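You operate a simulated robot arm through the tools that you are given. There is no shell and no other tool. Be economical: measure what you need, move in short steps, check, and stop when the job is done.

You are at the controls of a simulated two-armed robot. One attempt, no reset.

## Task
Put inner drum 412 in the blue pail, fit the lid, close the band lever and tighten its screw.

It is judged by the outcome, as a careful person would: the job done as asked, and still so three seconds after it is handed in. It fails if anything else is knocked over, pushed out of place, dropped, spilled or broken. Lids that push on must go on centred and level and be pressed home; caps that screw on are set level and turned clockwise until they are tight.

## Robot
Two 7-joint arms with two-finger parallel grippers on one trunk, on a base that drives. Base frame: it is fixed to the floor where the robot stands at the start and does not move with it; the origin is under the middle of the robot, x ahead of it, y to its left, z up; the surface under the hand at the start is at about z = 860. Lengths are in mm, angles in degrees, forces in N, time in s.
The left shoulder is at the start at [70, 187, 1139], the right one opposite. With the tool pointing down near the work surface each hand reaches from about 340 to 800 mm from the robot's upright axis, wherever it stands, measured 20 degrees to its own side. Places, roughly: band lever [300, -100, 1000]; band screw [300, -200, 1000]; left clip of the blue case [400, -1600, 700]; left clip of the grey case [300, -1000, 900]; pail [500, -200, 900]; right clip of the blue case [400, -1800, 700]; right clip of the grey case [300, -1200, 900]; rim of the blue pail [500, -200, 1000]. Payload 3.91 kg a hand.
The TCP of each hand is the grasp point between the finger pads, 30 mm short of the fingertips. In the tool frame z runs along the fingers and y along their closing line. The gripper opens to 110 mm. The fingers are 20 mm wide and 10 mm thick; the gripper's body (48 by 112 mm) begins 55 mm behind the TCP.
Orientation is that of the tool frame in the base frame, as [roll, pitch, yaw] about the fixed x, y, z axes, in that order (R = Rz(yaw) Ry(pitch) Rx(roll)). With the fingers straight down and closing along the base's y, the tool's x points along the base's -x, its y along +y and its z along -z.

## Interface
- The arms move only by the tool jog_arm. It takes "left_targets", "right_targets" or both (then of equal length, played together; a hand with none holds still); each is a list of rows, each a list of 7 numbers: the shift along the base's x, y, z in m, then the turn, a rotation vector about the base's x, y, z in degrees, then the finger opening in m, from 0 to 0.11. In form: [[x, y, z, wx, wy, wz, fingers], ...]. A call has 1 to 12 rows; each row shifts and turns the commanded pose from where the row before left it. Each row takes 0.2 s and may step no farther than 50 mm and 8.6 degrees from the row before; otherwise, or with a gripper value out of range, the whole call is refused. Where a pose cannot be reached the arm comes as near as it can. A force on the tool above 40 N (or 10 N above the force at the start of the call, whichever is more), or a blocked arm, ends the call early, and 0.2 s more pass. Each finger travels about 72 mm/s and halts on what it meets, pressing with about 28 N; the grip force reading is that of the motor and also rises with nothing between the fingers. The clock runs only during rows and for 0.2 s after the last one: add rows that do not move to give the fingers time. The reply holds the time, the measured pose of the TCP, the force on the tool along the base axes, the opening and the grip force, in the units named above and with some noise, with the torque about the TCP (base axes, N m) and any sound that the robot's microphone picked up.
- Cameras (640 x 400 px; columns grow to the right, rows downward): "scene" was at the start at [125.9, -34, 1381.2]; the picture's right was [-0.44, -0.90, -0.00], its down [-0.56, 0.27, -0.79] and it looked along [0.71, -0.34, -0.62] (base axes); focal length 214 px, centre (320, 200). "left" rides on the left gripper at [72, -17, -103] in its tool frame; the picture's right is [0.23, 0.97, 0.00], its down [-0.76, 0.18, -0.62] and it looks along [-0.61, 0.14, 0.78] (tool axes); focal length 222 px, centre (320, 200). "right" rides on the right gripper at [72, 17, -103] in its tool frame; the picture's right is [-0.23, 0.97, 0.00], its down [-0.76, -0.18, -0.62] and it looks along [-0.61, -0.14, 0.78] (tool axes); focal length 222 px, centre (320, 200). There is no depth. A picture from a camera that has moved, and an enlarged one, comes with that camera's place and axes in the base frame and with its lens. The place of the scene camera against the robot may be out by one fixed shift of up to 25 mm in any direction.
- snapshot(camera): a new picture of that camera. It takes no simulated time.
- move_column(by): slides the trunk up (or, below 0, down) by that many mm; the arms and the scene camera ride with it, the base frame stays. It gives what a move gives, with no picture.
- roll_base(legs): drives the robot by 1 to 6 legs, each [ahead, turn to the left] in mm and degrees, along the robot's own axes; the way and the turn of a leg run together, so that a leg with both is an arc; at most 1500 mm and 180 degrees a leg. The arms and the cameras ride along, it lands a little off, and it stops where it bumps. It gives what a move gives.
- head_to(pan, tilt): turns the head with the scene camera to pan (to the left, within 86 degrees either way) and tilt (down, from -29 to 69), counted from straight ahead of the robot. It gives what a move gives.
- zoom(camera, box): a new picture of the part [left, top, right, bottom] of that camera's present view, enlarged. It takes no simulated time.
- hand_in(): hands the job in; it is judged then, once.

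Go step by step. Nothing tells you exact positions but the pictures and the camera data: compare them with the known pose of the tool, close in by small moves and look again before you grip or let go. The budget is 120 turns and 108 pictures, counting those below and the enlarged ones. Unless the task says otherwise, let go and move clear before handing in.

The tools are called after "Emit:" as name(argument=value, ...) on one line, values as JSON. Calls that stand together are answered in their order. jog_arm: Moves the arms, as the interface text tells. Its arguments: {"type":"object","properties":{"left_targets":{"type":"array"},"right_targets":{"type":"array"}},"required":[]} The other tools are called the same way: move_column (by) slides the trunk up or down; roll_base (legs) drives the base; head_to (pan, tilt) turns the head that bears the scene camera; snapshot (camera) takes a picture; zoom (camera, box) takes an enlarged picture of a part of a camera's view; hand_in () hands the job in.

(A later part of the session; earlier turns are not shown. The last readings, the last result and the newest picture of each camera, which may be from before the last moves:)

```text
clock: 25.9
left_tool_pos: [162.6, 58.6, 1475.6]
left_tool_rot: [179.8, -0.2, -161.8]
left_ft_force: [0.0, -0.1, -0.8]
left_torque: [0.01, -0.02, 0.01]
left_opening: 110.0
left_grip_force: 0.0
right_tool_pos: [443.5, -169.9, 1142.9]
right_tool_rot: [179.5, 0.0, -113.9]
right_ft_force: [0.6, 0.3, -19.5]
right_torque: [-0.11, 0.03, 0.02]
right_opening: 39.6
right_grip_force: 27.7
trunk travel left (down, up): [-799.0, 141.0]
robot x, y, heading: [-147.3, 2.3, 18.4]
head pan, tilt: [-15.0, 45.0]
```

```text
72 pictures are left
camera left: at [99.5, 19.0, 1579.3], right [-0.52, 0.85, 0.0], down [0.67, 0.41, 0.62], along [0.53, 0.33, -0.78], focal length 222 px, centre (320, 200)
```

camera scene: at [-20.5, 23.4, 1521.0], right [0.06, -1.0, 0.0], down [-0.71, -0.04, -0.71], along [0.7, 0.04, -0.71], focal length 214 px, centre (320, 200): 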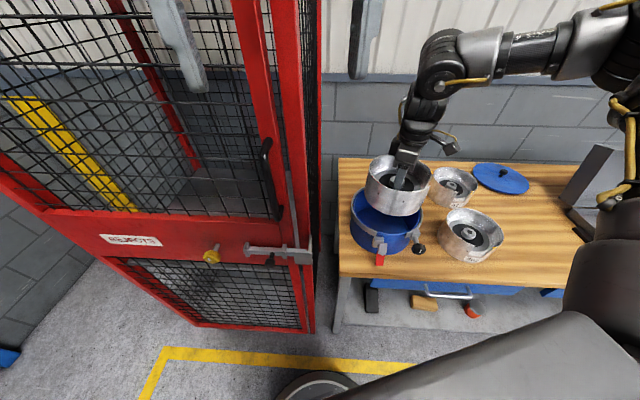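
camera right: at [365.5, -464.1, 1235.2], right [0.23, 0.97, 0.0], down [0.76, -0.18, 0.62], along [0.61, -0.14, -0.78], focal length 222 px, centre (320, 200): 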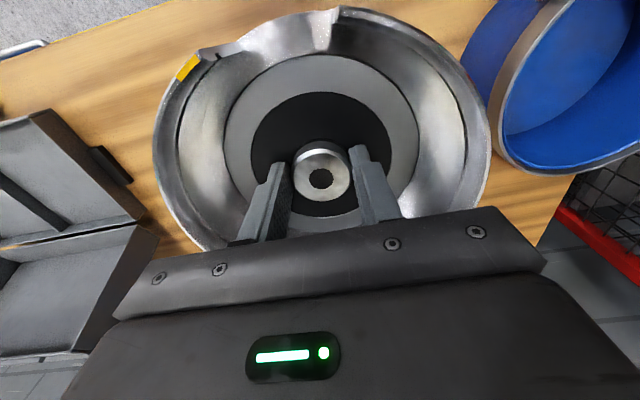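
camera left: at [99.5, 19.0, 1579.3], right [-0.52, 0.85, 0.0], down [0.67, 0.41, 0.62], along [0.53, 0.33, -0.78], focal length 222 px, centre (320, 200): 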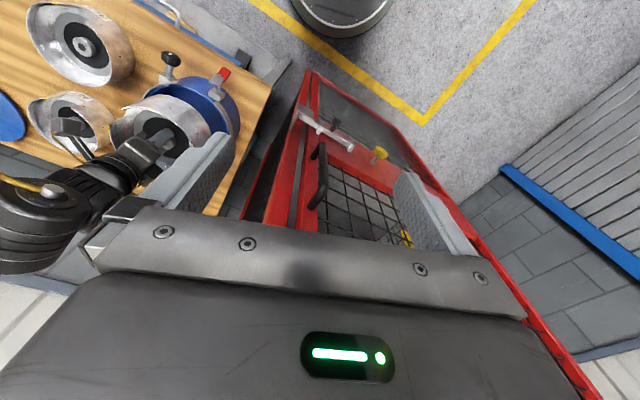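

The drum is now near-over the pail. I move to the estimated centre and lower to just above the rim, then check alignment.

Emit:
jog_arm(right_targets=[[0.009, -0.002, -0.015, 0, 0, 0, 0], [0.009, -0.002, -0.02, 0, 0, 0, 0], [0, 0, -0.02, 0, 0, 0, 0], [0, 0, 0, 0, 0, 0, 0], [0, 0, 0, 0, 0, 0, 0]])

Emit:
zoom(camera="scene", box=[320, 130, 480, 280])

Emit:
zoom(camera="left", box=[80, 50, 260, 210])

Emit:
snapshot(camera="right")

```text
clock: 27.1
left_tool_pos: [161.6, 59.6, 1476.6]
left_tool_rot: [179.9, -0.4, -161.8]
left_ft_force: [-0.4, 0.2, 0.8]
left_torque: [0.0, 0.0, 0.0]
left_opening: 110.0
left_grip_force: 0.0
right_tool_pos: [461.2, -171.7, 1086.7]
right_tool_rot: [179.5, -0.1, -113.9]
right_ft_force: [0.5, 0.3, -19.6]
right_torque: [-0.09, 0.04, -0.04]
right_opening: 39.6
right_grip_force: 27.9
trunk travel left (down, up): [-799.0, 141.0]
robot x, y, heading: [-152.0, 4.4, 18.2]
head pan, tilt: [-15.0, 45.0]
```

```text
2.67 times, centred on (400, 205) of scene
camera zoom: at [-20.3, 24.6, 1521.0], right [0.06, -1.0, 0.0], down [-0.71, -0.04, -0.71], along [0.7, 0.04, -0.71], focal length 572 px, centre (107, 187)
```

zoom: 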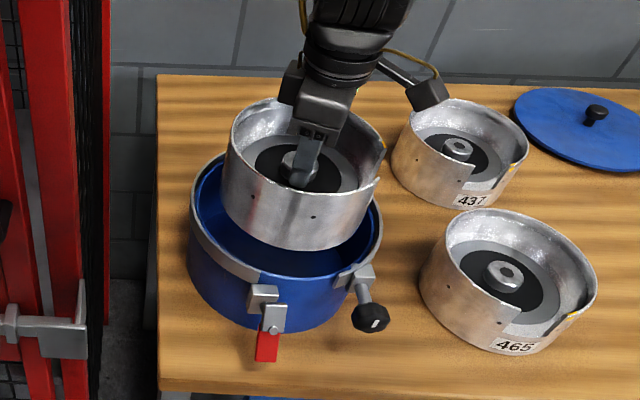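

```text
2.50 times, centred on (170, 130) of left
camera zoom: at [99.7, 20.3, 1579.2], right [-0.52, 0.85, 0.0], down [0.67, 0.41, 0.62], along [0.53, 0.32, -0.78], focal length 555 px, centre (695, 375)
```

zoom: 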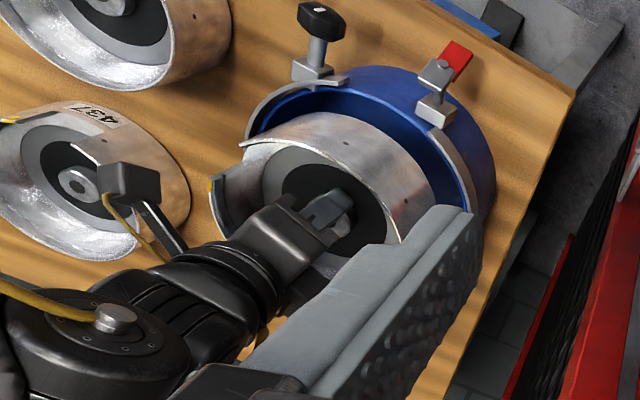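

```text
69 pictures are left
camera right: at [418.8, -231.3, 1190.5], right [-0.8, 0.6, 0.01], down [0.48, 0.62, 0.62], along [0.37, 0.5, -0.78], focal length 222 px, centre (320, 200)
```

right: 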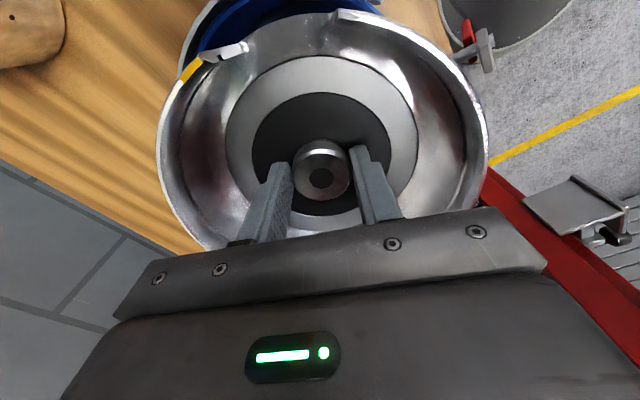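

Emit:
jog_arm(right_targets=[[-0.001, -0.004, -0.01, 0, 0, 0, 0], [0, 0, -0.01, 0, 0, 0, 0], [0, 0, 0, 0, 0, 0, 0], [0, 0, 0, 0, 0, 0, 0]])

Emit:
zoom(camera="scene", box=[340, 150, 440, 250])

Emit:
zoom(camera="right", box=[150, 0, 510, 120])

```text
clock: 28.1
left_tool_pos: [162.4, 60.2, 1476.0]
left_tool_rot: [179.8, -0.3, -161.7]
left_ft_force: [0.8, 0.1, 0.3]
left_torque: [0.0, -0.04, 0.01]
left_opening: 110.0
left_grip_force: 0.1
right_tool_pos: [458.2, -175.2, 1066.5]
right_tool_rot: [179.6, 0.0, -113.9]
right_ft_force: [0.4, 1.0, -19.5]
right_torque: [-0.07, 0.03, -0.02]
right_opening: 39.7
right_grip_force: 27.5
trunk travel left (down, up): [-799.0, 141.0]
robot x, y, heading: [-152.2, -0.4, 18.5]
head pan, tilt: [-15.0, 45.0]
```

```text
4.00 times, centred on (390, 200) of scene
camera zoom: at [-20.8, 24.7, 1521.0], right [0.06, -1.0, 0.0], down [-0.71, -0.04, -0.71], along [0.7, 0.04, -0.71], focal length 858 px, centre (40, 200)
```

zoom: 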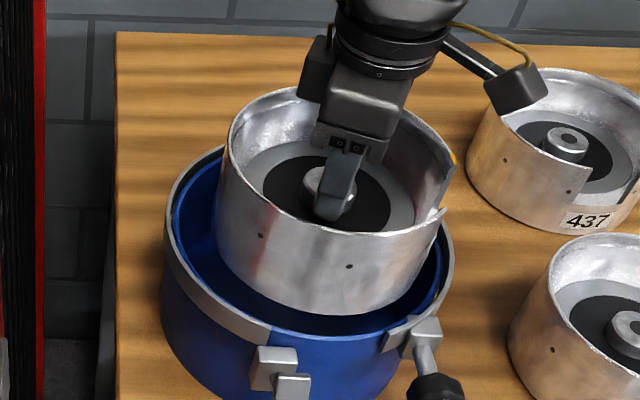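

```text
1.78 times, centred on (330, 60) of right
camera zoom: at [416.7, -235.0, 1171.5], right [-0.8, 0.6, 0.01], down [0.48, 0.62, 0.62], along [0.37, 0.5, -0.78], focal length 395 px, centre (302, 449)
```

zoom: 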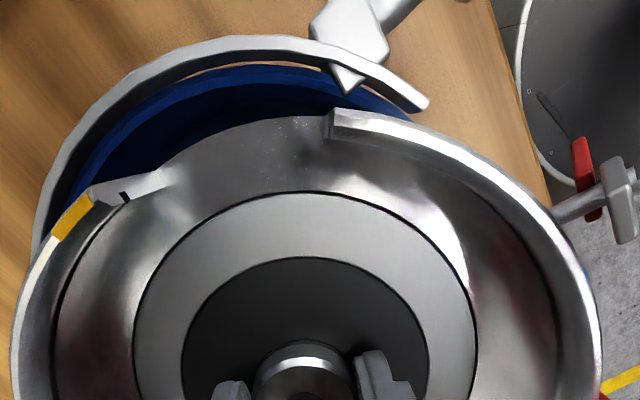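

Emit:
zoom(camera="scene", box=[375, 180, 425, 240])

Emit:
zoom(camera="scene", box=[375, 180, 465, 240])

```text
6.67 times, centred on (400, 210) of scene
camera zoom: at [-20.8, 24.7, 1521.0], right [0.06, -1.0, 0.0], down [-0.71, -0.04, -0.71], along [0.7, 0.04, -0.71], focal length 1430 px, centre (-213, 133)
```

zoom: 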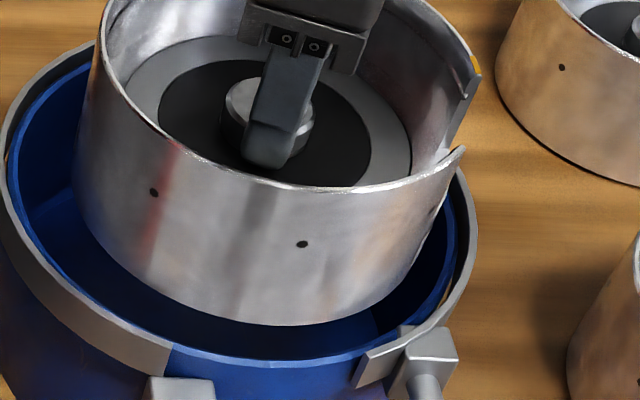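

```text
6.67 times, centred on (420, 210) of scene
camera zoom: at [-20.8, 24.7, 1521.0], right [0.06, -1.0, 0.0], down [-0.71, -0.04, -0.71], along [0.7, 0.04, -0.71], focal length 1430 px, centre (-347, 133)
```

zoom: 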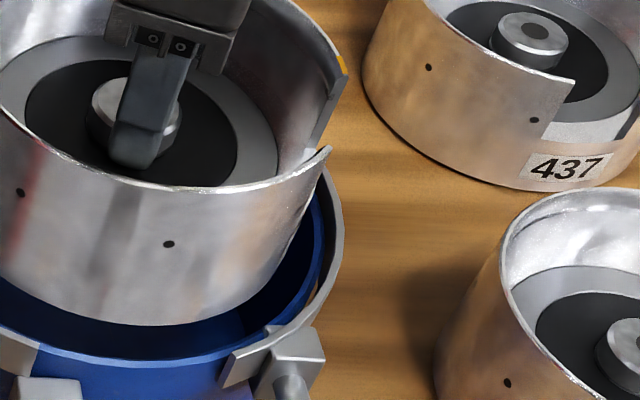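

Relative to the pail rim the drum should go about 5 mm ahead and 5 mm left; clearance is ~20 mm each side. I shift and lower into the pail, watching force.

Emit:
jog_arm(right_targets=[[0.005, 0.005, 0, 0, 0, 0, 0], [0, 0, -0.015, 0, 0, 0, 0], [0, 0, -0.015, 0, 0, 0, 0], [0, 0, 0, 0, 0, 0, 0]])

Emit:
zoom(camera="scene", box=[340, 150, 440, 250])

Emit:
snapshot(camera="right")

```text
clock: 29.1
left_tool_pos: [161.4, 60.6, 1476.6]
left_tool_rot: [179.9, -0.3, -161.7]
left_ft_force: [0.3, -0.2, -0.4]
left_torque: [-0.02, 0.0, 0.0]
left_opening: 109.8
left_grip_force: 0.1
right_tool_pos: [464.1, -169.4, 1037.0]
right_tool_rot: [179.6, 0.0, -113.9]
right_ft_force: [-0.2, -0.2, -18.5]
right_torque: [-0.06, 0.02, -0.02]
right_opening: 39.6
right_grip_force: 28.2
trunk travel left (down, up): [-799.0, 141.0]
robot x, y, heading: [-149.4, 2.3, 18.7]
head pan, tilt: [-15.0, 45.0]
```

```text
4.00 times, centred on (390, 200) of scene
camera zoom: at [-20.8, 25.2, 1521.0], right [0.06, -1.0, 0.0], down [-0.71, -0.04, -0.71], along [0.7, 0.04, -0.71], focal length 858 px, centre (40, 200)
```

zoom: 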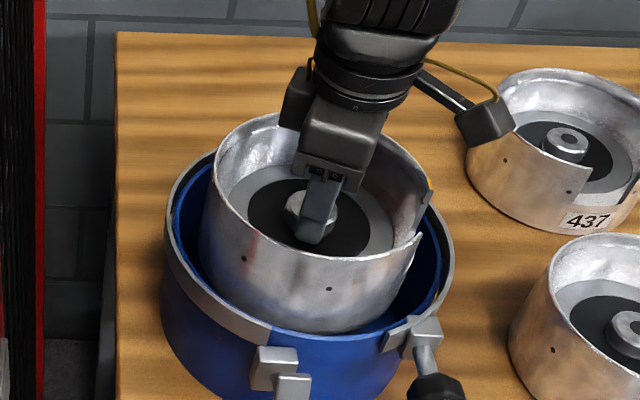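

```text
63 pictures are left
camera right: at [421.1, -228.6, 1141.4], right [-0.8, 0.6, 0.01], down [0.48, 0.62, 0.62], along [0.37, 0.5, -0.78], focal length 222 px, centre (320, 200)
```

right: 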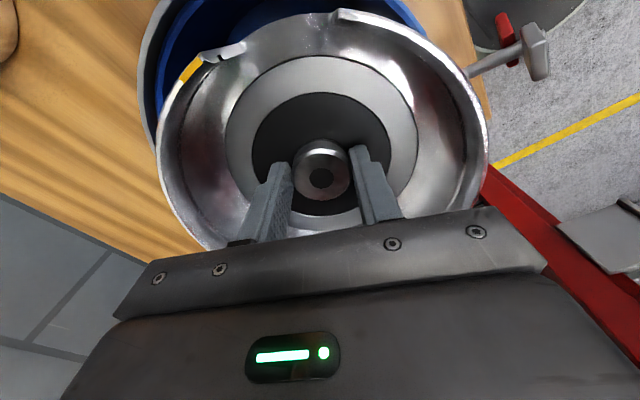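

Inside the rim and roughly centred. Continue down until it touches the floor.

Emit:
jog_arm(right_targets=[[0, 0, -0.02, 0, 0, 0, 0], [0, 0, -0.02, 0, 0, 0, 0], [0, 0, -0.02, 0, 0, 0, 0], [0, 0, -0.015, 0, 0, 0, 0], [0, 0, -0.005, 0, 0, 0, 0], [0, 0, -0.005, 0, 0, 0, 0], [0, 0, -0.005, 0, 0, 0, 0], [0, 0, -0.005, 0, 0, 0, 0]])

Emit:
zoom(camera="scene", box=[340, 150, 440, 250])

```text
clock: 30.9
left_tool_pos: [165.1, 61.8, 1475.6]
left_tool_rot: [180.0, -0.4, -161.8]
left_ft_force: [-0.1, -0.2, 0.8]
left_torque: [0.01, -0.01, 0.01]
left_opening: 109.9
left_grip_force: 0.2
right_tool_pos: [460.4, -177.9, 955.7]
right_tool_rot: [179.7, 0.4, -113.9]
right_ft_force: [14.4, 5.0, -15.1]
right_torque: [-0.03, 0.1, 0.0]
right_opening: 39.8
right_grip_force: 28.1
right hand out of reach, approached as far as the arm can: row 4, 5, 7, 8
trunk travel left (down, up): [-799.0, 141.0]
robot x, y, heading: [-151.9, 0.7, 18.5]
head pan, tilt: [-15.0, 45.0]
```

```text
4.00 times, centred on (390, 200) of scene
camera zoom: at [-18.2, 26.2, 1520.9], right [0.06, -1.0, 0.0], down [-0.71, -0.04, -0.7], along [0.7, 0.04, -0.71], focal length 858 px, centre (40, 200)
```

zoom: 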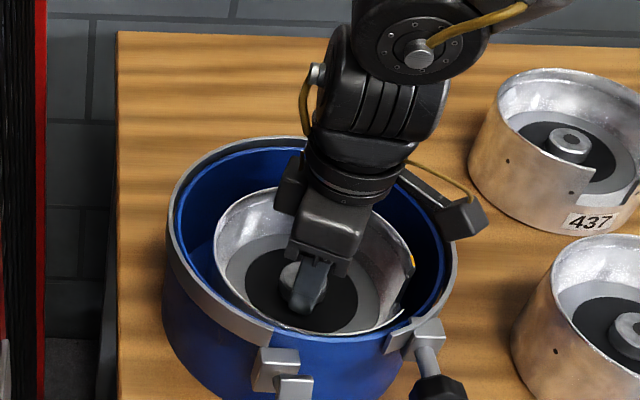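

The arm hit a reach limit and drifted, nudging the wall. I raise the hand a bit, recentre, and use the trunk to lower instead.

Emit:
jog_arm(right_targets=[[0, 0, 0.02, 0, 0, 0, 0], [0, 0, 0.02, 0, 0, 0, 0], [0, 0, 0.02, 0, 0, 0, 0], [0, 0, 0, 0, 0, 0, 0]])

Emit:
zoom(camera="scene", box=[340, 150, 440, 250])

```text
clock: 31.9
left_tool_pos: [166.1, 60.6, 1475.6]
left_tool_rot: [179.8, -0.4, -161.9]
left_ft_force: [-0.5, 0.0, -0.1]
left_torque: [-0.01, -0.02, -0.03]
left_opening: 110.1
left_grip_force: 0.1
right_tool_pos: [459.7, -181.7, 1016.1]
right_tool_rot: [179.5, 0.0, -113.9]
right_ft_force: [15.3, 4.2, -16.0]
right_torque: [0.04, -0.28, -0.1]
right_opening: 39.7
right_grip_force: 28.4
trunk travel left (down, up): [-799.0, 141.0]
robot x, y, heading: [-149.8, 1.8, 18.4]
head pan, tilt: [-15.0, 45.0]
```

```text
4.00 times, centred on (390, 200) of scene
camera zoom: at [-17.4, 25.6, 1520.8], right [0.06, -1.0, 0.0], down [-0.71, -0.04, -0.7], along [0.7, 0.04, -0.71], focal length 858 px, centre (40, 200)
```

zoom: 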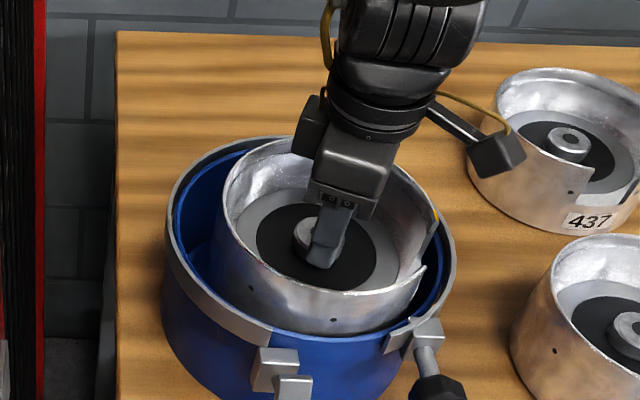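

Emit:
jog_arm(right_targets=[[0.003, 0.006, 0, 0, 0, 0, 0], [0.003, 0.005, 0, 0, 0, 0, 0], [0, 0, 0, 0, 0, 0, 0]])

Emit:
zoom(camera="scene", box=[340, 150, 440, 250])

```text
clock: 32.7
left_tool_pos: [163.4, 61.3, 1475.4]
left_tool_rot: [179.8, -0.2, -161.8]
left_ft_force: [1.8, -0.8, 0.4]
left_torque: [0.01, 0.02, 0.02]
left_opening: 110.0
left_grip_force: 0.1
right_tool_pos: [463.6, -171.0, 1016.2]
right_tool_rot: [179.4, -0.1, -113.9]
right_ft_force: [-0.4, 0.4, -19.9]
right_torque: [-0.17, 0.08, -0.01]
right_opening: 39.9
right_grip_force: 28.3
trunk travel left (down, up): [-799.0, 141.0]
robot x, y, heading: [-153.6, 1.4, 18.4]
head pan, tilt: [-15.0, 45.0]
```

```text
4.00 times, centred on (390, 200) of scene
camera zoom: at [-19.7, 25.0, 1520.9], right [0.06, -1.0, 0.0], down [-0.71, -0.04, -0.71], along [0.7, 0.04, -0.71], focal length 858 px, centre (40, 200)
```

zoom: 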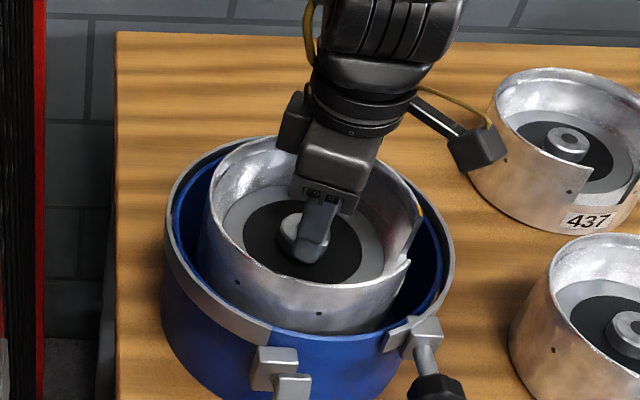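

Free again and centred. Lower with the trunk.

Emit:
move_column(by=-55)

Emit:
snapshot(camera="scene")

```text
clock: 33.6
left_tool_pos: [161.5, 59.3, 1420.4]
left_tool_rot: [180.0, -0.2, -161.8]
left_ft_force: [-0.7, 0.8, -0.5]
left_torque: [-0.02, -0.05, -0.04]
left_opening: 109.9
left_grip_force: 0.0
right_tool_pos: [463.6, -171.4, 961.9]
right_tool_rot: [179.5, 0.0, -113.9]
right_ft_force: [0.4, -0.8, -19.3]
right_torque: [-0.11, 0.06, -0.01]
right_opening: 39.6
right_grip_force: 27.6
trunk travel left (down, up): [-744.0, 196.0]
robot x, y, heading: [-153.0, 2.0, 18.1]
head pan, tilt: [-15.0, 45.0]
```

```text
59 pictures are left
camera scene: at [-21.2, 25.1, 1466.1], right [0.06, -1.0, 0.0], down [-0.71, -0.04, -0.71], along [0.7, 0.04, -0.71], focal length 214 px, centre (320, 200)
```

scene: 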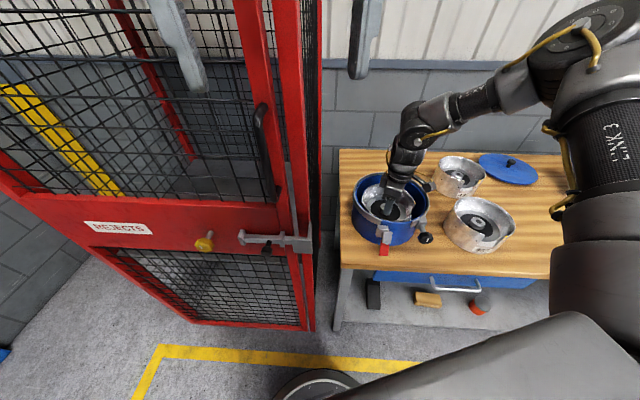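

Emit:
jog_arm(right_targets=[[0, 0, -0.006, 0, 0, 0, 0], [0, 0, -0.005, 0, 0, 0, 0], [0, 0, -0.004, 0, 0, 0, 0], [0, 0, -0.003, 0, 0, 0, 0], [0, 0, -0.003, 0, 0, 0, 0], [0, 0, -0.003, 0, 0, 0, 0]])

```text
clock: 35.0
left_tool_pos: [158.2, 61.4, 1422.4]
left_tool_rot: [180.0, -0.1, -161.8]
left_ft_force: [0.4, -0.1, -0.2]
left_torque: [-0.01, -0.01, 0.01]
left_opening: 109.9
left_grip_force: 0.1
right_tool_pos: [461.5, -170.4, 941.4]
right_tool_rot: [-179.9, 0.2, -114.0]
right_ft_force: [14.5, -3.0, 28.2]
right_torque: [-0.25, -0.63, -0.1]
right_opening: 39.6
right_grip_force: 27.9
trunk travel left (down, up): [-744.0, 196.0]
robot x, y, heading: [-150.4, 1.1, 18.3]
head pan, tilt: [-15.0, 45.0]
```

It is on the pail floor (TCP 941 = floor ≈ 865). Unload, check, and release.

Emit:
jog_arm(right_targets=[[0, 0, 0.002, 0, 0, 0, 0], [0, 0, 0, 0, 0, 0, 0.05], [0, 0, 0, 0, 0, 0, 0.07], [0, 0, 0, 0, 0, 0, 0.07]])

Emit:
zoom(camera="scene", box=[340, 140, 450, 250])

Emit:
snapshot(camera="right")

```text
clock: 36.0
left_tool_pos: [159.5, 61.4, 1422.4]
left_tool_rot: [179.8, -0.3, -161.8]
left_ft_force: [0.9, 0.5, -0.1]
left_torque: [-0.04, -0.03, 0.01]
left_opening: 109.8
left_grip_force: 0.0
right_tool_pos: [459.0, -172.2, 940.1]
right_tool_rot: [179.7, -0.1, -114.1]
right_ft_force: [-3.2, -0.4, 4.3]
right_torque: [-0.03, -0.08, -0.02]
right_opening: 68.6
right_grip_force: 0.2
trunk travel left (down, up): [-744.0, 196.0]
robot x, y, heading: [-153.4, 1.9, 18.4]
head pan, tilt: [-15.0, 45.0]
```

```text
3.64 times, centred on (395, 195) of scene
camera zoom: at [-24.2, 26.0, 1466.2], right [0.06, -1.0, 0.0], down [-0.71, -0.04, -0.71], along [0.71, 0.04, -0.71], focal length 780 px, centre (47, 218)
```

zoom: 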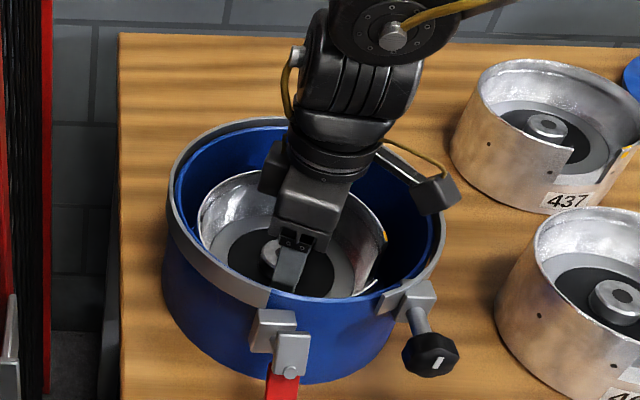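

```text
57 pictures are left
camera right: at [416.6, -230.9, 1045.2], right [-0.8, 0.6, 0.0], down [0.48, 0.62, 0.62], along [0.37, 0.5, -0.78], focal length 222 px, centre (320, 200)
```

right: 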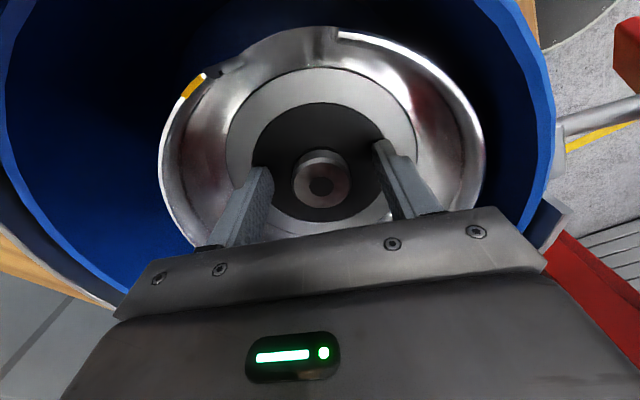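

Drum 412 sits in the pail, released. I withdraw straight up, then drive along the table to reach the lid at roughly (805, -790).

Emit:
jog_arm(right_targets=[[0, 0, 0.02, 0, 0, 0, 0.07], [0, 0, 0.04, 0, 0, 0, 0.07], [0, 0, 0.045, 0, 0, 0, 0.07], [0, 0, 0.045, 0, 0, 0, 0.07], [0, 0, 0.045, 0, 0, 0, 0.07], [0, 0, 0.045, 0, 0, 0, 0.07], [0, 0, 0.04, 0, 0, 0, 0.07], [0, 0, 0, 0, 0, 0, 0.07]])

Emit:
snapshot(camera="scene")

```text
clock: 37.8
left_tool_pos: [160.3, 60.2, 1422.3]
left_tool_rot: [179.8, -0.2, -161.8]
left_ft_force: [0.2, 0.2, 0.1]
left_torque: [-0.02, -0.02, 0.03]
left_opening: 109.8
left_grip_force: 0.0
right_tool_pos: [462.6, -169.3, 1222.9]
right_tool_rot: [179.7, 0.2, -113.9]
right_ft_force: [0.8, -0.4, 0.4]
right_torque: [-0.01, 0.01, 0.0]
right_opening: 70.0
right_grip_force: 0.1
trunk travel left (down, up): [-744.0, 196.0]
robot x, y, heading: [-149.2, -2.0, 18.4]
head pan, tilt: [-15.0, 45.0]
```

```text
56 pictures are left
camera scene: at [-23.3, 25.6, 1466.3], right [0.06, -1.0, 0.0], down [-0.71, -0.04, -0.71], along [0.71, 0.04, -0.71], focal length 214 px, centre (320, 200)
```

scene: 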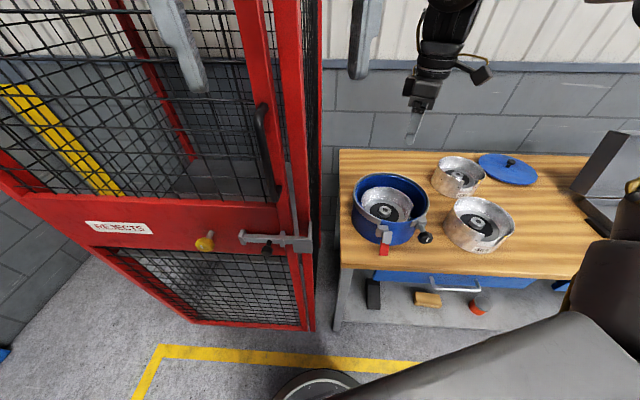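

Emit:
roll_base(legs=[[0, -93], [640, 0], [0, 97]])

Emit:
head_to(pan=-35, tilt=35)

Emit:
snapshot(camera="scene")

Emit:
snapshot(camera="right")

```text
clock: 49.5
left_tool_pos: [306.0, -529.9, 1421.7]
left_tool_rot: [179.9, -0.2, -158.3]
left_ft_force: [0.1, 0.0, 0.5]
left_torque: [0.0, -0.01, 0.0]
left_opening: 110.0
left_grip_force: 0.1
right_tool_pos: [621.6, -741.1, 1221.5]
right_tool_rot: [179.7, 0.1, -110.4]
right_ft_force: [-0.6, 0.0, -0.2]
right_torque: [-0.04, -0.02, -0.03]
right_opening: 69.9
right_grip_force: 0.0
trunk travel left (down, up): [-744.0, 196.0]
robot x, y, heading: [-0.6, -608.5, 22.0]
head pan, tilt: [-15.0, 45.0]
```

```text
clock: 50.3
left_tool_pos: [306.2, -530.3, 1421.7]
left_tool_rot: [179.9, -0.3, -158.3]
left_ft_force: [0.0, -0.3, -0.7]
left_torque: [0.02, 0.01, -0.03]
left_opening: 110.0
left_grip_force: 0.1
right_tool_pos: [622.4, -740.7, 1220.5]
right_tool_rot: [179.8, 0.0, -110.3]
right_ft_force: [0.5, 0.0, 0.3]
right_torque: [-0.03, 0.01, -0.03]
right_opening: 69.9
right_grip_force: 0.0
trunk travel left (down, up): [-744.0, 196.0]
robot x, y, heading: [1.2, -607.4, 22.0]
head pan, tilt: [-35.0, 35.0]
```

```text
55 pictures are left
camera scene: at [130.2, -604.7, 1481.1], right [-0.23, -0.97, 0.0], down [-0.56, 0.13, -0.82], along [0.8, -0.19, -0.57], focal length 214 px, centre (320, 200)
```

scene: 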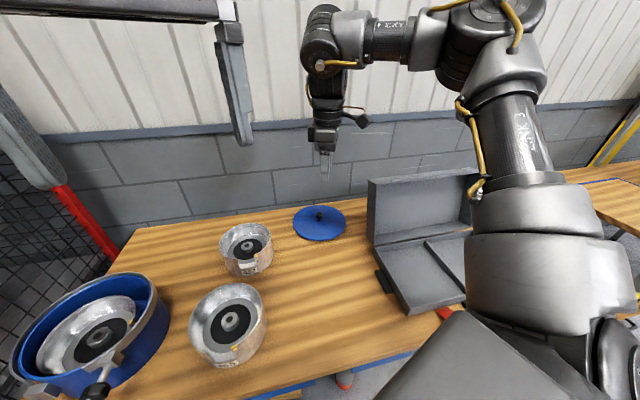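

```text
54 pictures are left
camera right: at [582.0, -802.5, 1324.8], right [-0.83, 0.55, 0.01], down [0.44, 0.65, 0.62], along [0.34, 0.52, -0.78], focal length 222 px, centre (320, 200)
```

right: 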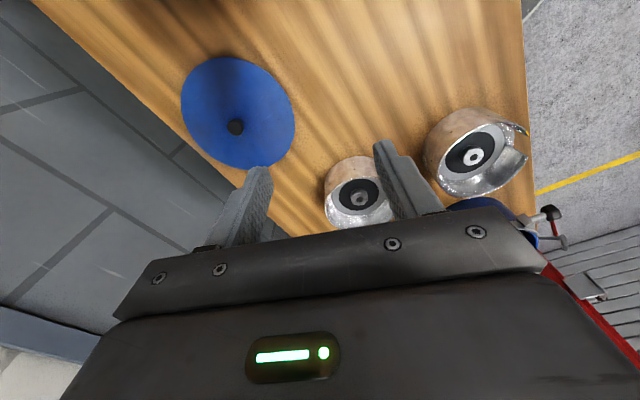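

Lid knob is about (808, -761, 890). I creep the base forward slightly for reach and move the hand above the knob.

Emit:
roll_base(legs=[[35, 0]])

Emit:
jog_arm(right_targets=[[0.03, -0.007, -0.03, 0, 0, 0, 0.06], [0.04, -0.007, -0.04, 0, 0, 0, 0.06], [0.04, -0.007, -0.04, 0, 0, 0, 0.06], [0.04, -0.007, -0.04, 0, 0, 0, 0.06], [0, -0.005, -0.04, 0, 0, 0, 0.06], [0, 0, 0, 0, 0, 0, 0.06]])

Emit:
snapshot(camera="right")

Emit:
zoom(camera="scene", box=[260, 120, 400, 260])

```text
clock: 51.2
left_tool_pos: [328.0, -520.4, 1425.1]
left_tool_rot: [179.8, 0.3, -158.5]
left_ft_force: [-1.0, -0.4, 0.5]
left_torque: [0.03, -0.1, 0.0]
left_opening: 110.2
left_grip_force: 0.1
right_tool_pos: [647.9, -730.6, 1226.0]
right_tool_rot: [-179.8, 0.4, -110.5]
right_ft_force: [-0.6, -0.3, -0.2]
right_torque: [0.05, -0.04, 0.0]
right_opening: 70.2
right_grip_force: 0.1
trunk travel left (down, up): [-744.0, 196.0]
robot x, y, heading: [33.6, -597.2, 22.2]
head pan, tilt: [-35.0, 35.0]
```

```text
refused: row 2 steps farther than a row can; nothing moved
```

```text
53 pictures are left
camera right: at [605.7, -793.2, 1329.1], right [-0.83, 0.55, 0.0], down [0.43, 0.65, 0.63], along [0.35, 0.52, -0.78], focal length 222 px, centre (320, 200)
```

right: 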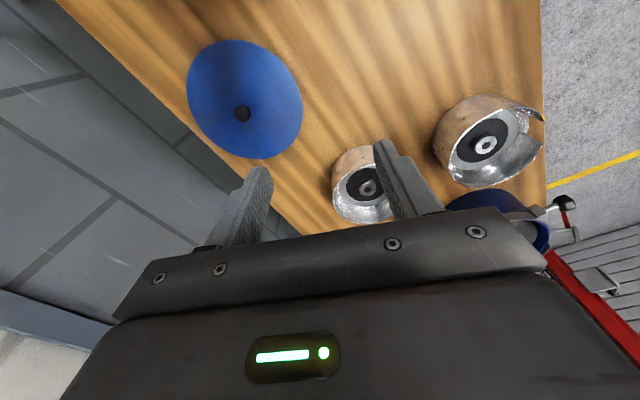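

```text
2.86 times, centred on (330, 190) of scene
camera zoom: at [153.2, -595.7, 1482.2], right [-0.23, -0.97, 0.0], down [-0.55, 0.13, -0.82], along [0.8, -0.18, -0.57], focal length 613 px, centre (291, 229)
```

zoom: 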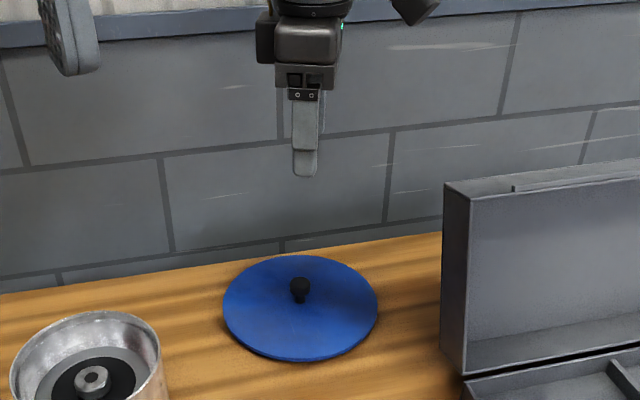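

Emit:
jog_arm(right_targets=[[0.03, -0.007, -0.02, 0, 0, 0, 0.06], [0.035, -0.007, -0.03, 0, 0, 0, 0.06], [0.035, -0.007, -0.03, 0, 0, 0, 0.06], [0.035, -0.007, -0.03, 0, 0, 0, 0.06], [0.026, -0.003, -0.03, 0, 0, 0, 0.06], [0, 0, -0.04, 0, 0, 0, 0.06], [0, 0, -0.04, 0, 0, 0, 0.06], [0, 0, 0, 0, 0, 0, 0.06]])

Emit:
snapshot(camera="right")

Emit:
zoom(camera="scene", box=[260, 120, 400, 260])

```text
clock: 53.0
left_tool_pos: [338.1, -515.9, 1421.4]
left_tool_rot: [179.9, 0.0, -158.4]
left_ft_force: [0.4, 0.0, 0.3]
left_torque: [-0.02, 0.0, 0.0]
left_opening: 110.0
left_grip_force: 0.0
right_tool_pos: [769.1, -781.4, 992.5]
right_tool_rot: [179.8, 0.1, -110.5]
right_ft_force: [-0.2, 0.1, -0.5]
right_torque: [0.01, -0.02, -0.01]
right_opening: 60.2
right_grip_force: 0.0
right hand out of reach, approached as far as the arm can: row 2, 3, 4, 5, 7
trunk travel left (down, up): [-744.0, 196.0]
robot x, y, heading: [28.4, -594.2, 22.0]
head pan, tilt: [-35.0, 35.0]
```

```text
51 pictures are left
camera right: at [729.6, -844.2, 1095.4], right [-0.83, 0.55, 0.0], down [0.43, 0.65, 0.63], along [0.34, 0.52, -0.78], focal length 222 px, centre (320, 200)
```

right: 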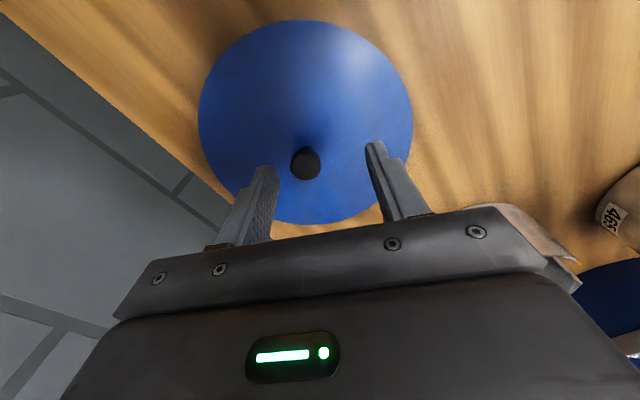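

```text
2.86 times, centred on (330, 190) of scene
camera zoom: at [162.4, -592.0, 1481.2], right [-0.23, -0.97, 0.0], down [-0.56, 0.13, -0.82], along [0.8, -0.19, -0.57], focal length 613 px, centre (291, 229)
```

zoom: 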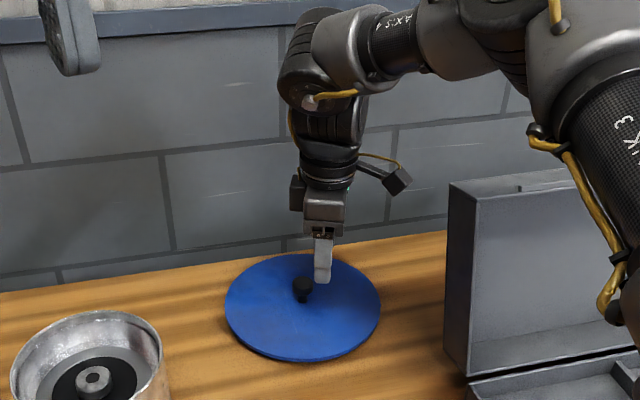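

The knob is ~36 mm ahead and 22 mm left. I try unwinding the hand yaw, which may free the reach.

Emit:
jog_arm(right_targets=[[0, 0, 0, 0, 0, -8, 0.06], [0, 0, 0, 0, 0, -8, 0.06], [0, 0, 0, 0, 0, -8, 0.06], [0.018, 0.011, 0, 0, 0, 0, 0.06], [0.018, 0.011, 0, 0, 0, 0, 0.06], [0, 0, 0, 0, 0, 0, 0.06]])

```text
clock: 54.4
left_tool_pos: [337.2, -516.5, 1422.2]
left_tool_rot: [179.9, -0.1, -158.4]
left_ft_force: [0.0, -0.6, -0.2]
left_torque: [-0.01, -0.01, 0.01]
left_opening: 110.1
left_grip_force: 0.1
right_tool_pos: [773.0, -780.5, 1003.2]
right_tool_rot: [179.7, 0.1, -134.5]
right_ft_force: [0.0, -0.2, -0.3]
right_torque: [0.01, -0.03, -0.02]
right_opening: 60.2
right_grip_force: 0.0
right hand out of reach, approached as far as the arm can: row 4, 5
trunk travel left (down, up): [-744.0, 196.0]
robot x, y, heading: [31.2, -592.9, 22.0]
head pan, tilt: [-35.0, 35.0]
```

It looks like a pure reach limit with the shoulder high; I raise the hand and lower the trunk 110 mm.

Emit:
jog_arm(right_targets=[[-0.01, 0, 0.045, 0, 0, 0, 0.06], [-0.01, 0, 0.045, 0, 0, 0, 0.06]])

Emit:
move_column(by=-120)

Emit:
jog_arm(right_targets=[[0.018, 0.007, 0, 0, 0, 0, 0.06], [0.018, 0.007, 0, 0, 0, 0, 0.06], [0.016, 0.007, 0, 0, 0, 0, 0.06], [0, 0, 0, 0, 0, 0, 0.06]])

Emit:
snapshot(camera="right")

```text
clock: 55.0
left_tool_pos: [336.7, -516.3, 1423.1]
left_tool_rot: [179.9, -0.1, -158.5]
left_ft_force: [0.5, 0.4, 0.8]
left_torque: [-0.01, -0.04, 0.02]
left_opening: 110.1
left_grip_force: 0.0
right_tool_pos: [752.2, -775.9, 1095.6]
right_tool_rot: [179.8, 0.2, -134.4]
right_ft_force: [0.1, -0.1, -0.3]
right_torque: [0.0, 0.02, 0.02]
right_opening: 60.0
right_grip_force: 0.1
trunk travel left (down, up): [-744.0, 196.0]
robot x, y, heading: [32.7, -598.0, 22.1]
head pan, tilt: [-35.0, 35.0]
```

```text
clock: 56.5
left_tool_pos: [338.3, -517.4, 1302.5]
left_tool_rot: [179.9, -0.1, -158.3]
left_ft_force: [-0.5, -1.3, -0.8]
left_torque: [0.02, 0.02, -0.01]
left_opening: 110.0
left_grip_force: 0.0
right_tool_pos: [753.7, -776.4, 974.7]
right_tool_rot: [179.7, 0.1, -134.5]
right_ft_force: [-0.8, 0.3, -0.1]
right_torque: [0.01, 0.0, 0.02]
right_opening: 59.8
right_grip_force: 0.0
trunk travel left (down, up): [-624.0, 316.0]
robot x, y, heading: [31.8, -591.1, 22.1]
head pan, tilt: [-35.0, 35.0]
```

```text
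clock: 57.5
left_tool_pos: [339.1, -517.1, 1302.0]
left_tool_rot: [180.0, -0.2, -158.4]
left_ft_force: [-0.4, 0.2, -0.6]
left_torque: [-0.02, 0.0, 0.02]
left_opening: 109.7
left_grip_force: 0.1
right_tool_pos: [773.4, -771.0, 972.6]
right_tool_rot: [179.7, 0.3, -134.5]
right_ft_force: [0.6, 0.1, 0.6]
right_torque: [0.01, 0.0, 0.02]
right_opening: 60.0
right_grip_force: 0.1
right hand out of reach, approached as far as the arm can: row 2, 3
trunk travel left (down, up): [-624.0, 316.0]
robot x, y, heading: [33.6, -592.0, 21.7]
head pan, tilt: [-35.0, 35.0]
```

```text
49 pictures are left
camera right: at [710.4, -812.0, 1075.1], right [-0.54, 0.84, 0.01], down [0.66, 0.42, 0.63], along [0.53, 0.34, -0.78], focal length 222 px, centre (320, 200)
```

right: 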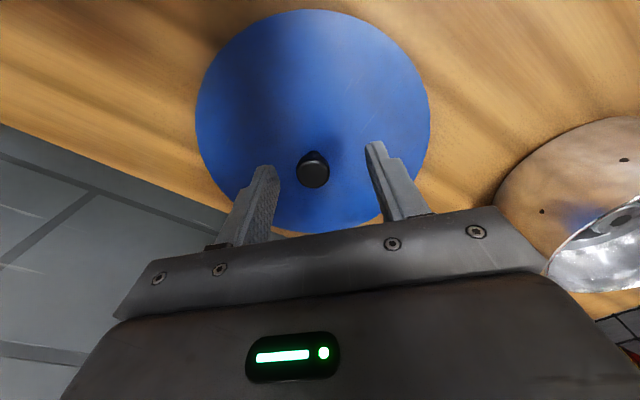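

Turning the base 18° further left moves the shoulder ~40 mm nearer the lid. I raise the hand first so it swings above everything.

Emit:
jog_arm(right_targets=[[-0.01, -0.02, 0.045, 0, 0, 0, 0.06], [-0.01, -0.03, 0.035, 0, 0, 0, 0.06], [0, -0.035, 0.03, 0, 0, 0, 0.06], [0, -0.04, 0, 0, 0, 0, 0.06], [0, -0.04, 0, 0, 0, 0, 0.06], [0, 0, 0, 0, 0, 0, 0.06]])

Emit:
roll_base(legs=[[0, 18]])

Emit:
snapshot(camera="right")

```text
refused: row 1 steps farther than a row can; nothing moved
```

```text
clock: 58.9
left_tool_pos: [297.6, -423.8, 1301.7]
left_tool_rot: [179.8, -0.2, -140.0]
left_ft_force: [-0.1, -0.2, 0.2]
left_torque: [-0.02, -0.01, 0.03]
left_opening: 110.1
left_grip_force: 0.1
right_tool_pos: [789.9, -529.5, 972.4]
right_tool_rot: [179.8, 0.3, -115.9]
right_ft_force: [1.3, -2.5, -1.1]
right_torque: [-0.09, 0.0, 0.08]
right_opening: 58.7
right_grip_force: 0.0
trunk travel left (down, up): [-624.0, 316.0]
robot x, y, heading: [31.4, -595.6, 40.6]
head pan, tilt: [-35.0, 35.0]
```

```text
48 pictures are left
camera right: at [743.9, -587.0, 1075.7], right [-0.78, 0.63, 0.0], down [0.49, 0.6, 0.63], along [0.39, 0.49, -0.78], focal length 222 px, centre (320, 200)
```

right: 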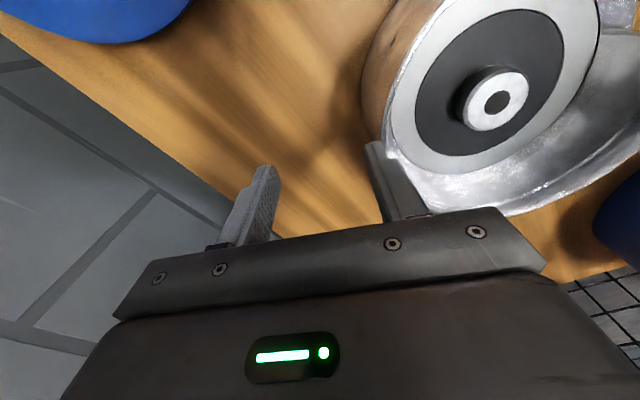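

That batch was my error: the raise was refused but the base turned, and a fingertip is now close beside drum 437. I back straight away from it and then up, and check it.

Emit:
jog_arm(right_targets=[[0.0, -0.02, 0.0, 0, 0, 0, 0.055], [0, -0.03, 0.02, 0, 0, 0, 0.055], [0, -0.03, 0.035, 0, 0, 0, 0.06], [0, 0, 0.035, 0, 0, 0, 0.06], [0, 0, 0, 0, 0, 0, 0.06]])

Emit:
snapshot(camera="scene")

Emit:
snapshot(camera="right")

```text
clock: 60.1
left_tool_pos: [298.3, -424.3, 1301.6]
left_tool_rot: [179.9, -0.1, -139.9]
left_ft_force: [0.9, -0.3, -0.2]
left_torque: [0.0, -0.01, -0.03]
left_opening: 110.0
left_grip_force: 0.1
right_tool_pos: [790.6, -607.1, 1064.3]
right_tool_rot: [179.7, 0.3, -115.9]
right_ft_force: [-0.6, 0.2, -0.3]
right_torque: [0.04, 0.02, 0.01]
right_opening: 59.9
right_grip_force: 0.1
trunk travel left (down, up): [-624.0, 316.0]
robot x, y, heading: [36.4, -592.1, 40.3]
head pan, tilt: [-35.0, 35.0]
```

```text
47 pictures are left
camera scene: at [157.2, -550.6, 1361.1], right [0.09, -1.0, 0.0], down [-0.57, -0.05, -0.82], along [0.82, 0.08, -0.57], focal length 214 px, centre (320, 200)
```

scene: 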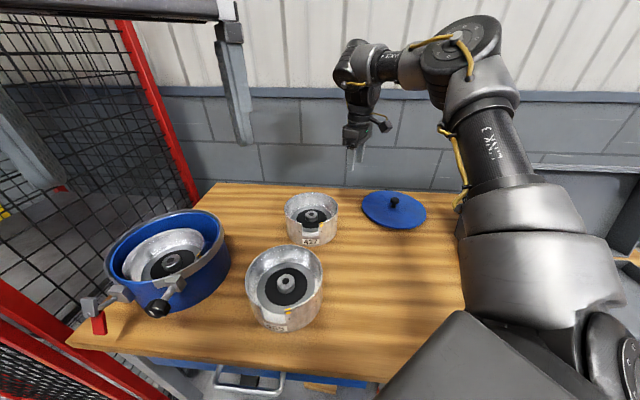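

```text
46 pictures are left
camera right: at [744.2, -665.7, 1167.3], right [-0.78, 0.63, 0.01], down [0.49, 0.6, 0.63], along [0.39, 0.49, -0.78], focal length 222 px, centre (320, 200)
```

right: 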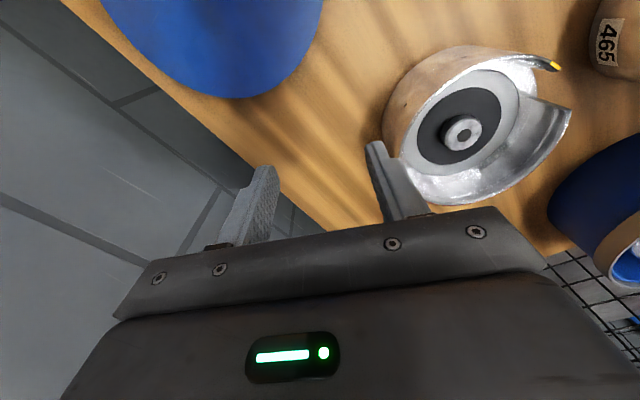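

Drum 437's place agrees with the earlier views within measurement error. Now I move above the knob at (806, -759).

Emit:
jog_arm(right_targets=[[0.0, -0.04, 0.0, 0, 0, 0, 0.06], [0, -0.04, 0, 0, 0, 0, 0.06], [0.005, -0.04, 0, 0, 0, 0, 0.06], [0.01, -0.032, -0.02, 0, 0, 0, 0.06], [0, 0, -0.04, 0, 0, 0, 0.06], [0, 0, 0, 0, 0, 0, 0.06]])

Emit:
snapshot(camera="right")

```text
clock: 61.5
left_tool_pos: [295.8, -423.0, 1302.6]
left_tool_rot: [-179.9, -0.1, -140.1]
left_ft_force: [-0.2, -0.2, -0.3]
left_torque: [-0.06, 0.03, 0.0]
left_opening: 110.0
left_grip_force: 0.2
right_tool_pos: [801.2, -759.2, 1000.8]
right_tool_rot: [179.8, 0.3, -116.0]
right_ft_force: [0.1, -0.7, -0.5]
right_torque: [-0.02, 0.02, -0.01]
right_opening: 60.0
right_grip_force: 0.1
trunk travel left (down, up): [-624.0, 316.0]
robot x, y, heading: [31.5, -593.1, 40.4]
head pan, tilt: [-35.0, 35.0]
```

```text
45 pictures are left
camera right: at [755.0, -817.4, 1105.4], right [-0.78, 0.63, 0.0], down [0.49, 0.6, 0.63], along [0.39, 0.49, -0.78], focal length 222 px, centre (320, 200)
```

right: 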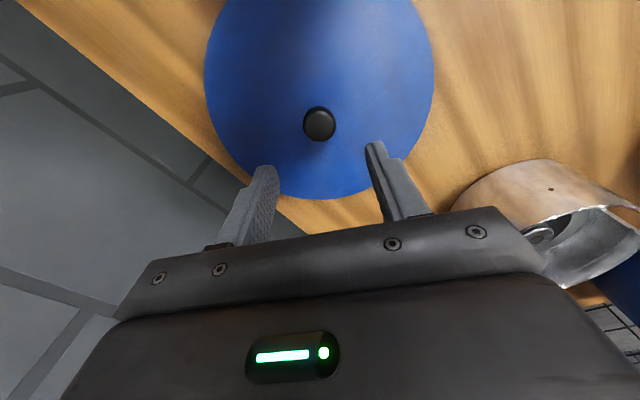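

Emit:
jog_arm(right_targets=[[0.0, -0.001, -0.03, 0, 0, 0, 0.06], [0, 0, -0.03, 0, 0, 0, 0.06], [0, 0, -0.018, 0, 0, 0, 0.06], [0, 0, 0, 0, 0, 0, 0.06]])

Emit:
zoom(camera="scene", box=[350, 160, 440, 240])

Emit:
zoom(camera="right", box=[200, 100, 440, 250])

```text
clock: 62.5
left_tool_pos: [296.9, -424.0, 1301.7]
left_tool_rot: [179.9, -0.1, -140.1]
left_ft_force: [0.3, 0.2, 0.0]
left_torque: [0.01, -0.01, -0.01]
left_opening: 109.8
left_grip_force: 0.0
right_tool_pos: [804.6, -761.8, 923.9]
right_tool_rot: [179.8, 0.4, -116.0]
right_ft_force: [0.4, 0.0, -0.7]
right_torque: [-0.01, -0.02, 0.03]
right_opening: 60.0
right_grip_force: 0.0
trunk travel left (down, up): [-624.0, 316.0]
robot x, y, heading: [33.3, -594.4, 40.4]
head pan, tilt: [-35.0, 35.0]
```

```text
5.00 times, centred on (395, 200) of scene
camera zoom: at [156.7, -550.1, 1361.1], right [0.09, -1.0, 0.0], down [-0.57, -0.05, -0.82], along [0.82, 0.08, -0.57], focal length 1072 px, centre (-55, 200)
```

zoom: 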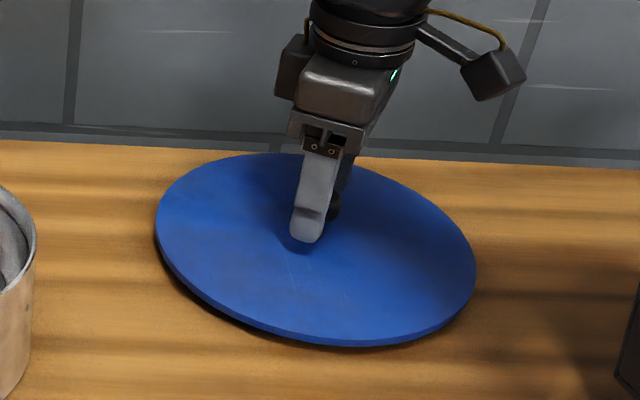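

```text
2.67 times, centred on (320, 175) of right
camera zoom: at [758.1, -820.7, 1026.8], right [-0.78, 0.63, 0.0], down [0.49, 0.6, 0.63], along [0.39, 0.49, -0.78], focal length 592 px, centre (320, 267)
```

zoom: 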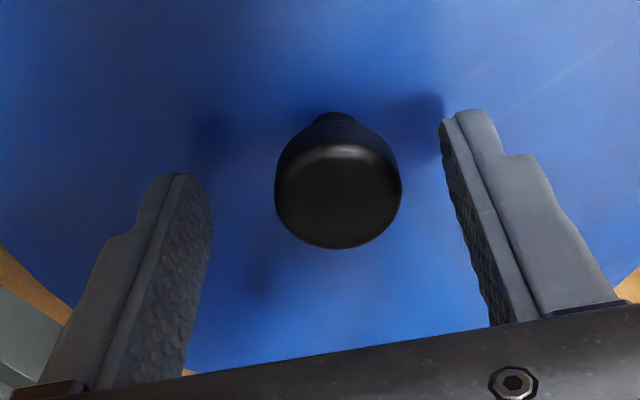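

Emit:
jog_arm(right_targets=[[-0.003, 0.003, -0.005, 0, 0, 0, 0.06], [0, 0, -0.005, 0, 0, 0, 0.06], [0, 0, 0, 0, 0, 0, 0.03], [0, 0, 0, 0, 0, 0, 0.01], [0, 0, 0, 0, 0, 0, 0.01], [0, 0, 0, 0, 0, 0, 0.01]])

Emit:
zoom(camera="right", box=[200, 100, 440, 250])

```text
clock: 63.9
left_tool_pos: [298.8, -422.7, 1301.8]
left_tool_rot: [179.8, -0.1, -139.9]
left_ft_force: [0.4, 0.7, 0.7]
left_torque: [-0.01, 0.02, 0.02]
left_opening: 110.2
left_grip_force: 0.0
right_tool_pos: [801.5, -759.3, 912.5]
right_tool_rot: [179.8, 0.3, -116.0]
right_ft_force: [0.2, 1.2, 0.0]
right_torque: [0.01, -0.2, 0.05]
right_opening: 29.4
right_grip_force: 27.4
trunk travel left (down, up): [-624.0, 316.0]
robot x, y, heading: [34.0, -594.4, 40.3]
head pan, tilt: [-35.0, 35.0]
```

```text
2.67 times, centred on (320, 175) of right
camera zoom: at [755.1, -816.9, 1017.2], right [-0.78, 0.63, 0.01], down [0.49, 0.6, 0.63], along [0.39, 0.49, -0.78], focal length 592 px, centre (320, 267)
```

zoom: 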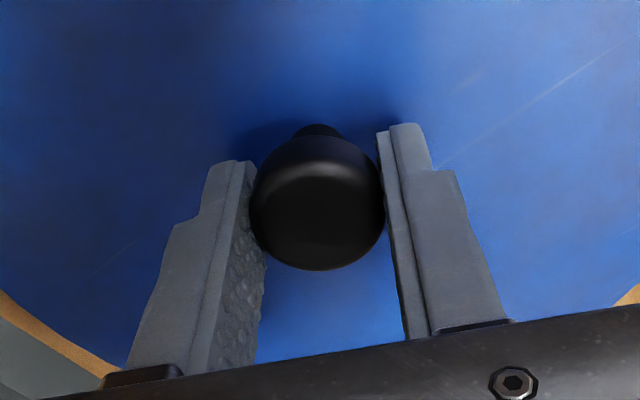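

Knob gripped (29.4 mm). Lift.

Emit:
jog_arm(right_targets=[[0, 0, 0.01, 0, 0, 0, 0], [0, 0, 0.02, 0, 0, 0, 0], [0, 0, 0.03, 0, 0, 0, 0], [0, 0, 0.03, 0, 0, 0, 0], [0, 0, 0.04, 0, 0, 0, 0], [0, 0, 0.04, 0, 0, 0, 0], [0, 0, 0.04, 0, 0, 0, 0], [0, 0, 0, 0, 0, 0, 0]])

Emit:
snapshot(camera="scene")

```text
clock: 65.7
left_tool_pos: [298.6, -424.4, 1301.9]
left_tool_rot: [179.8, 0.0, -139.9]
left_ft_force: [0.1, 0.0, -0.6]
left_torque: [0.02, 0.0, 0.02]
left_opening: 110.1
left_grip_force: 0.0
right_tool_pos: [801.2, -764.3, 1119.1]
right_tool_rot: [179.6, 0.3, -116.1]
right_ft_force: [0.8, 0.7, -3.0]
right_torque: [-0.01, -0.03, -0.01]
right_opening: 29.2
right_grip_force: 28.2
trunk travel left (down, up): [-624.0, 316.0]
robot x, y, heading: [31.5, -596.1, 40.4]
head pan, tilt: [-35.0, 35.0]
```

```text
41 pictures are left
camera scene: at [157.9, -550.8, 1361.0], right [0.09, -1.0, 0.0], down [-0.57, -0.05, -0.82], along [0.81, 0.08, -0.57], focal length 214 px, centre (320, 200)
```

scene: 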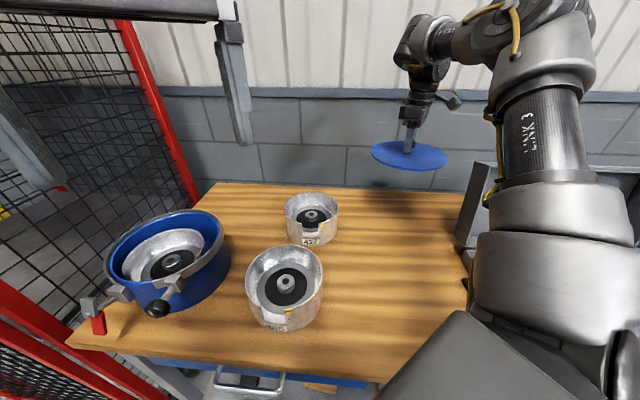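

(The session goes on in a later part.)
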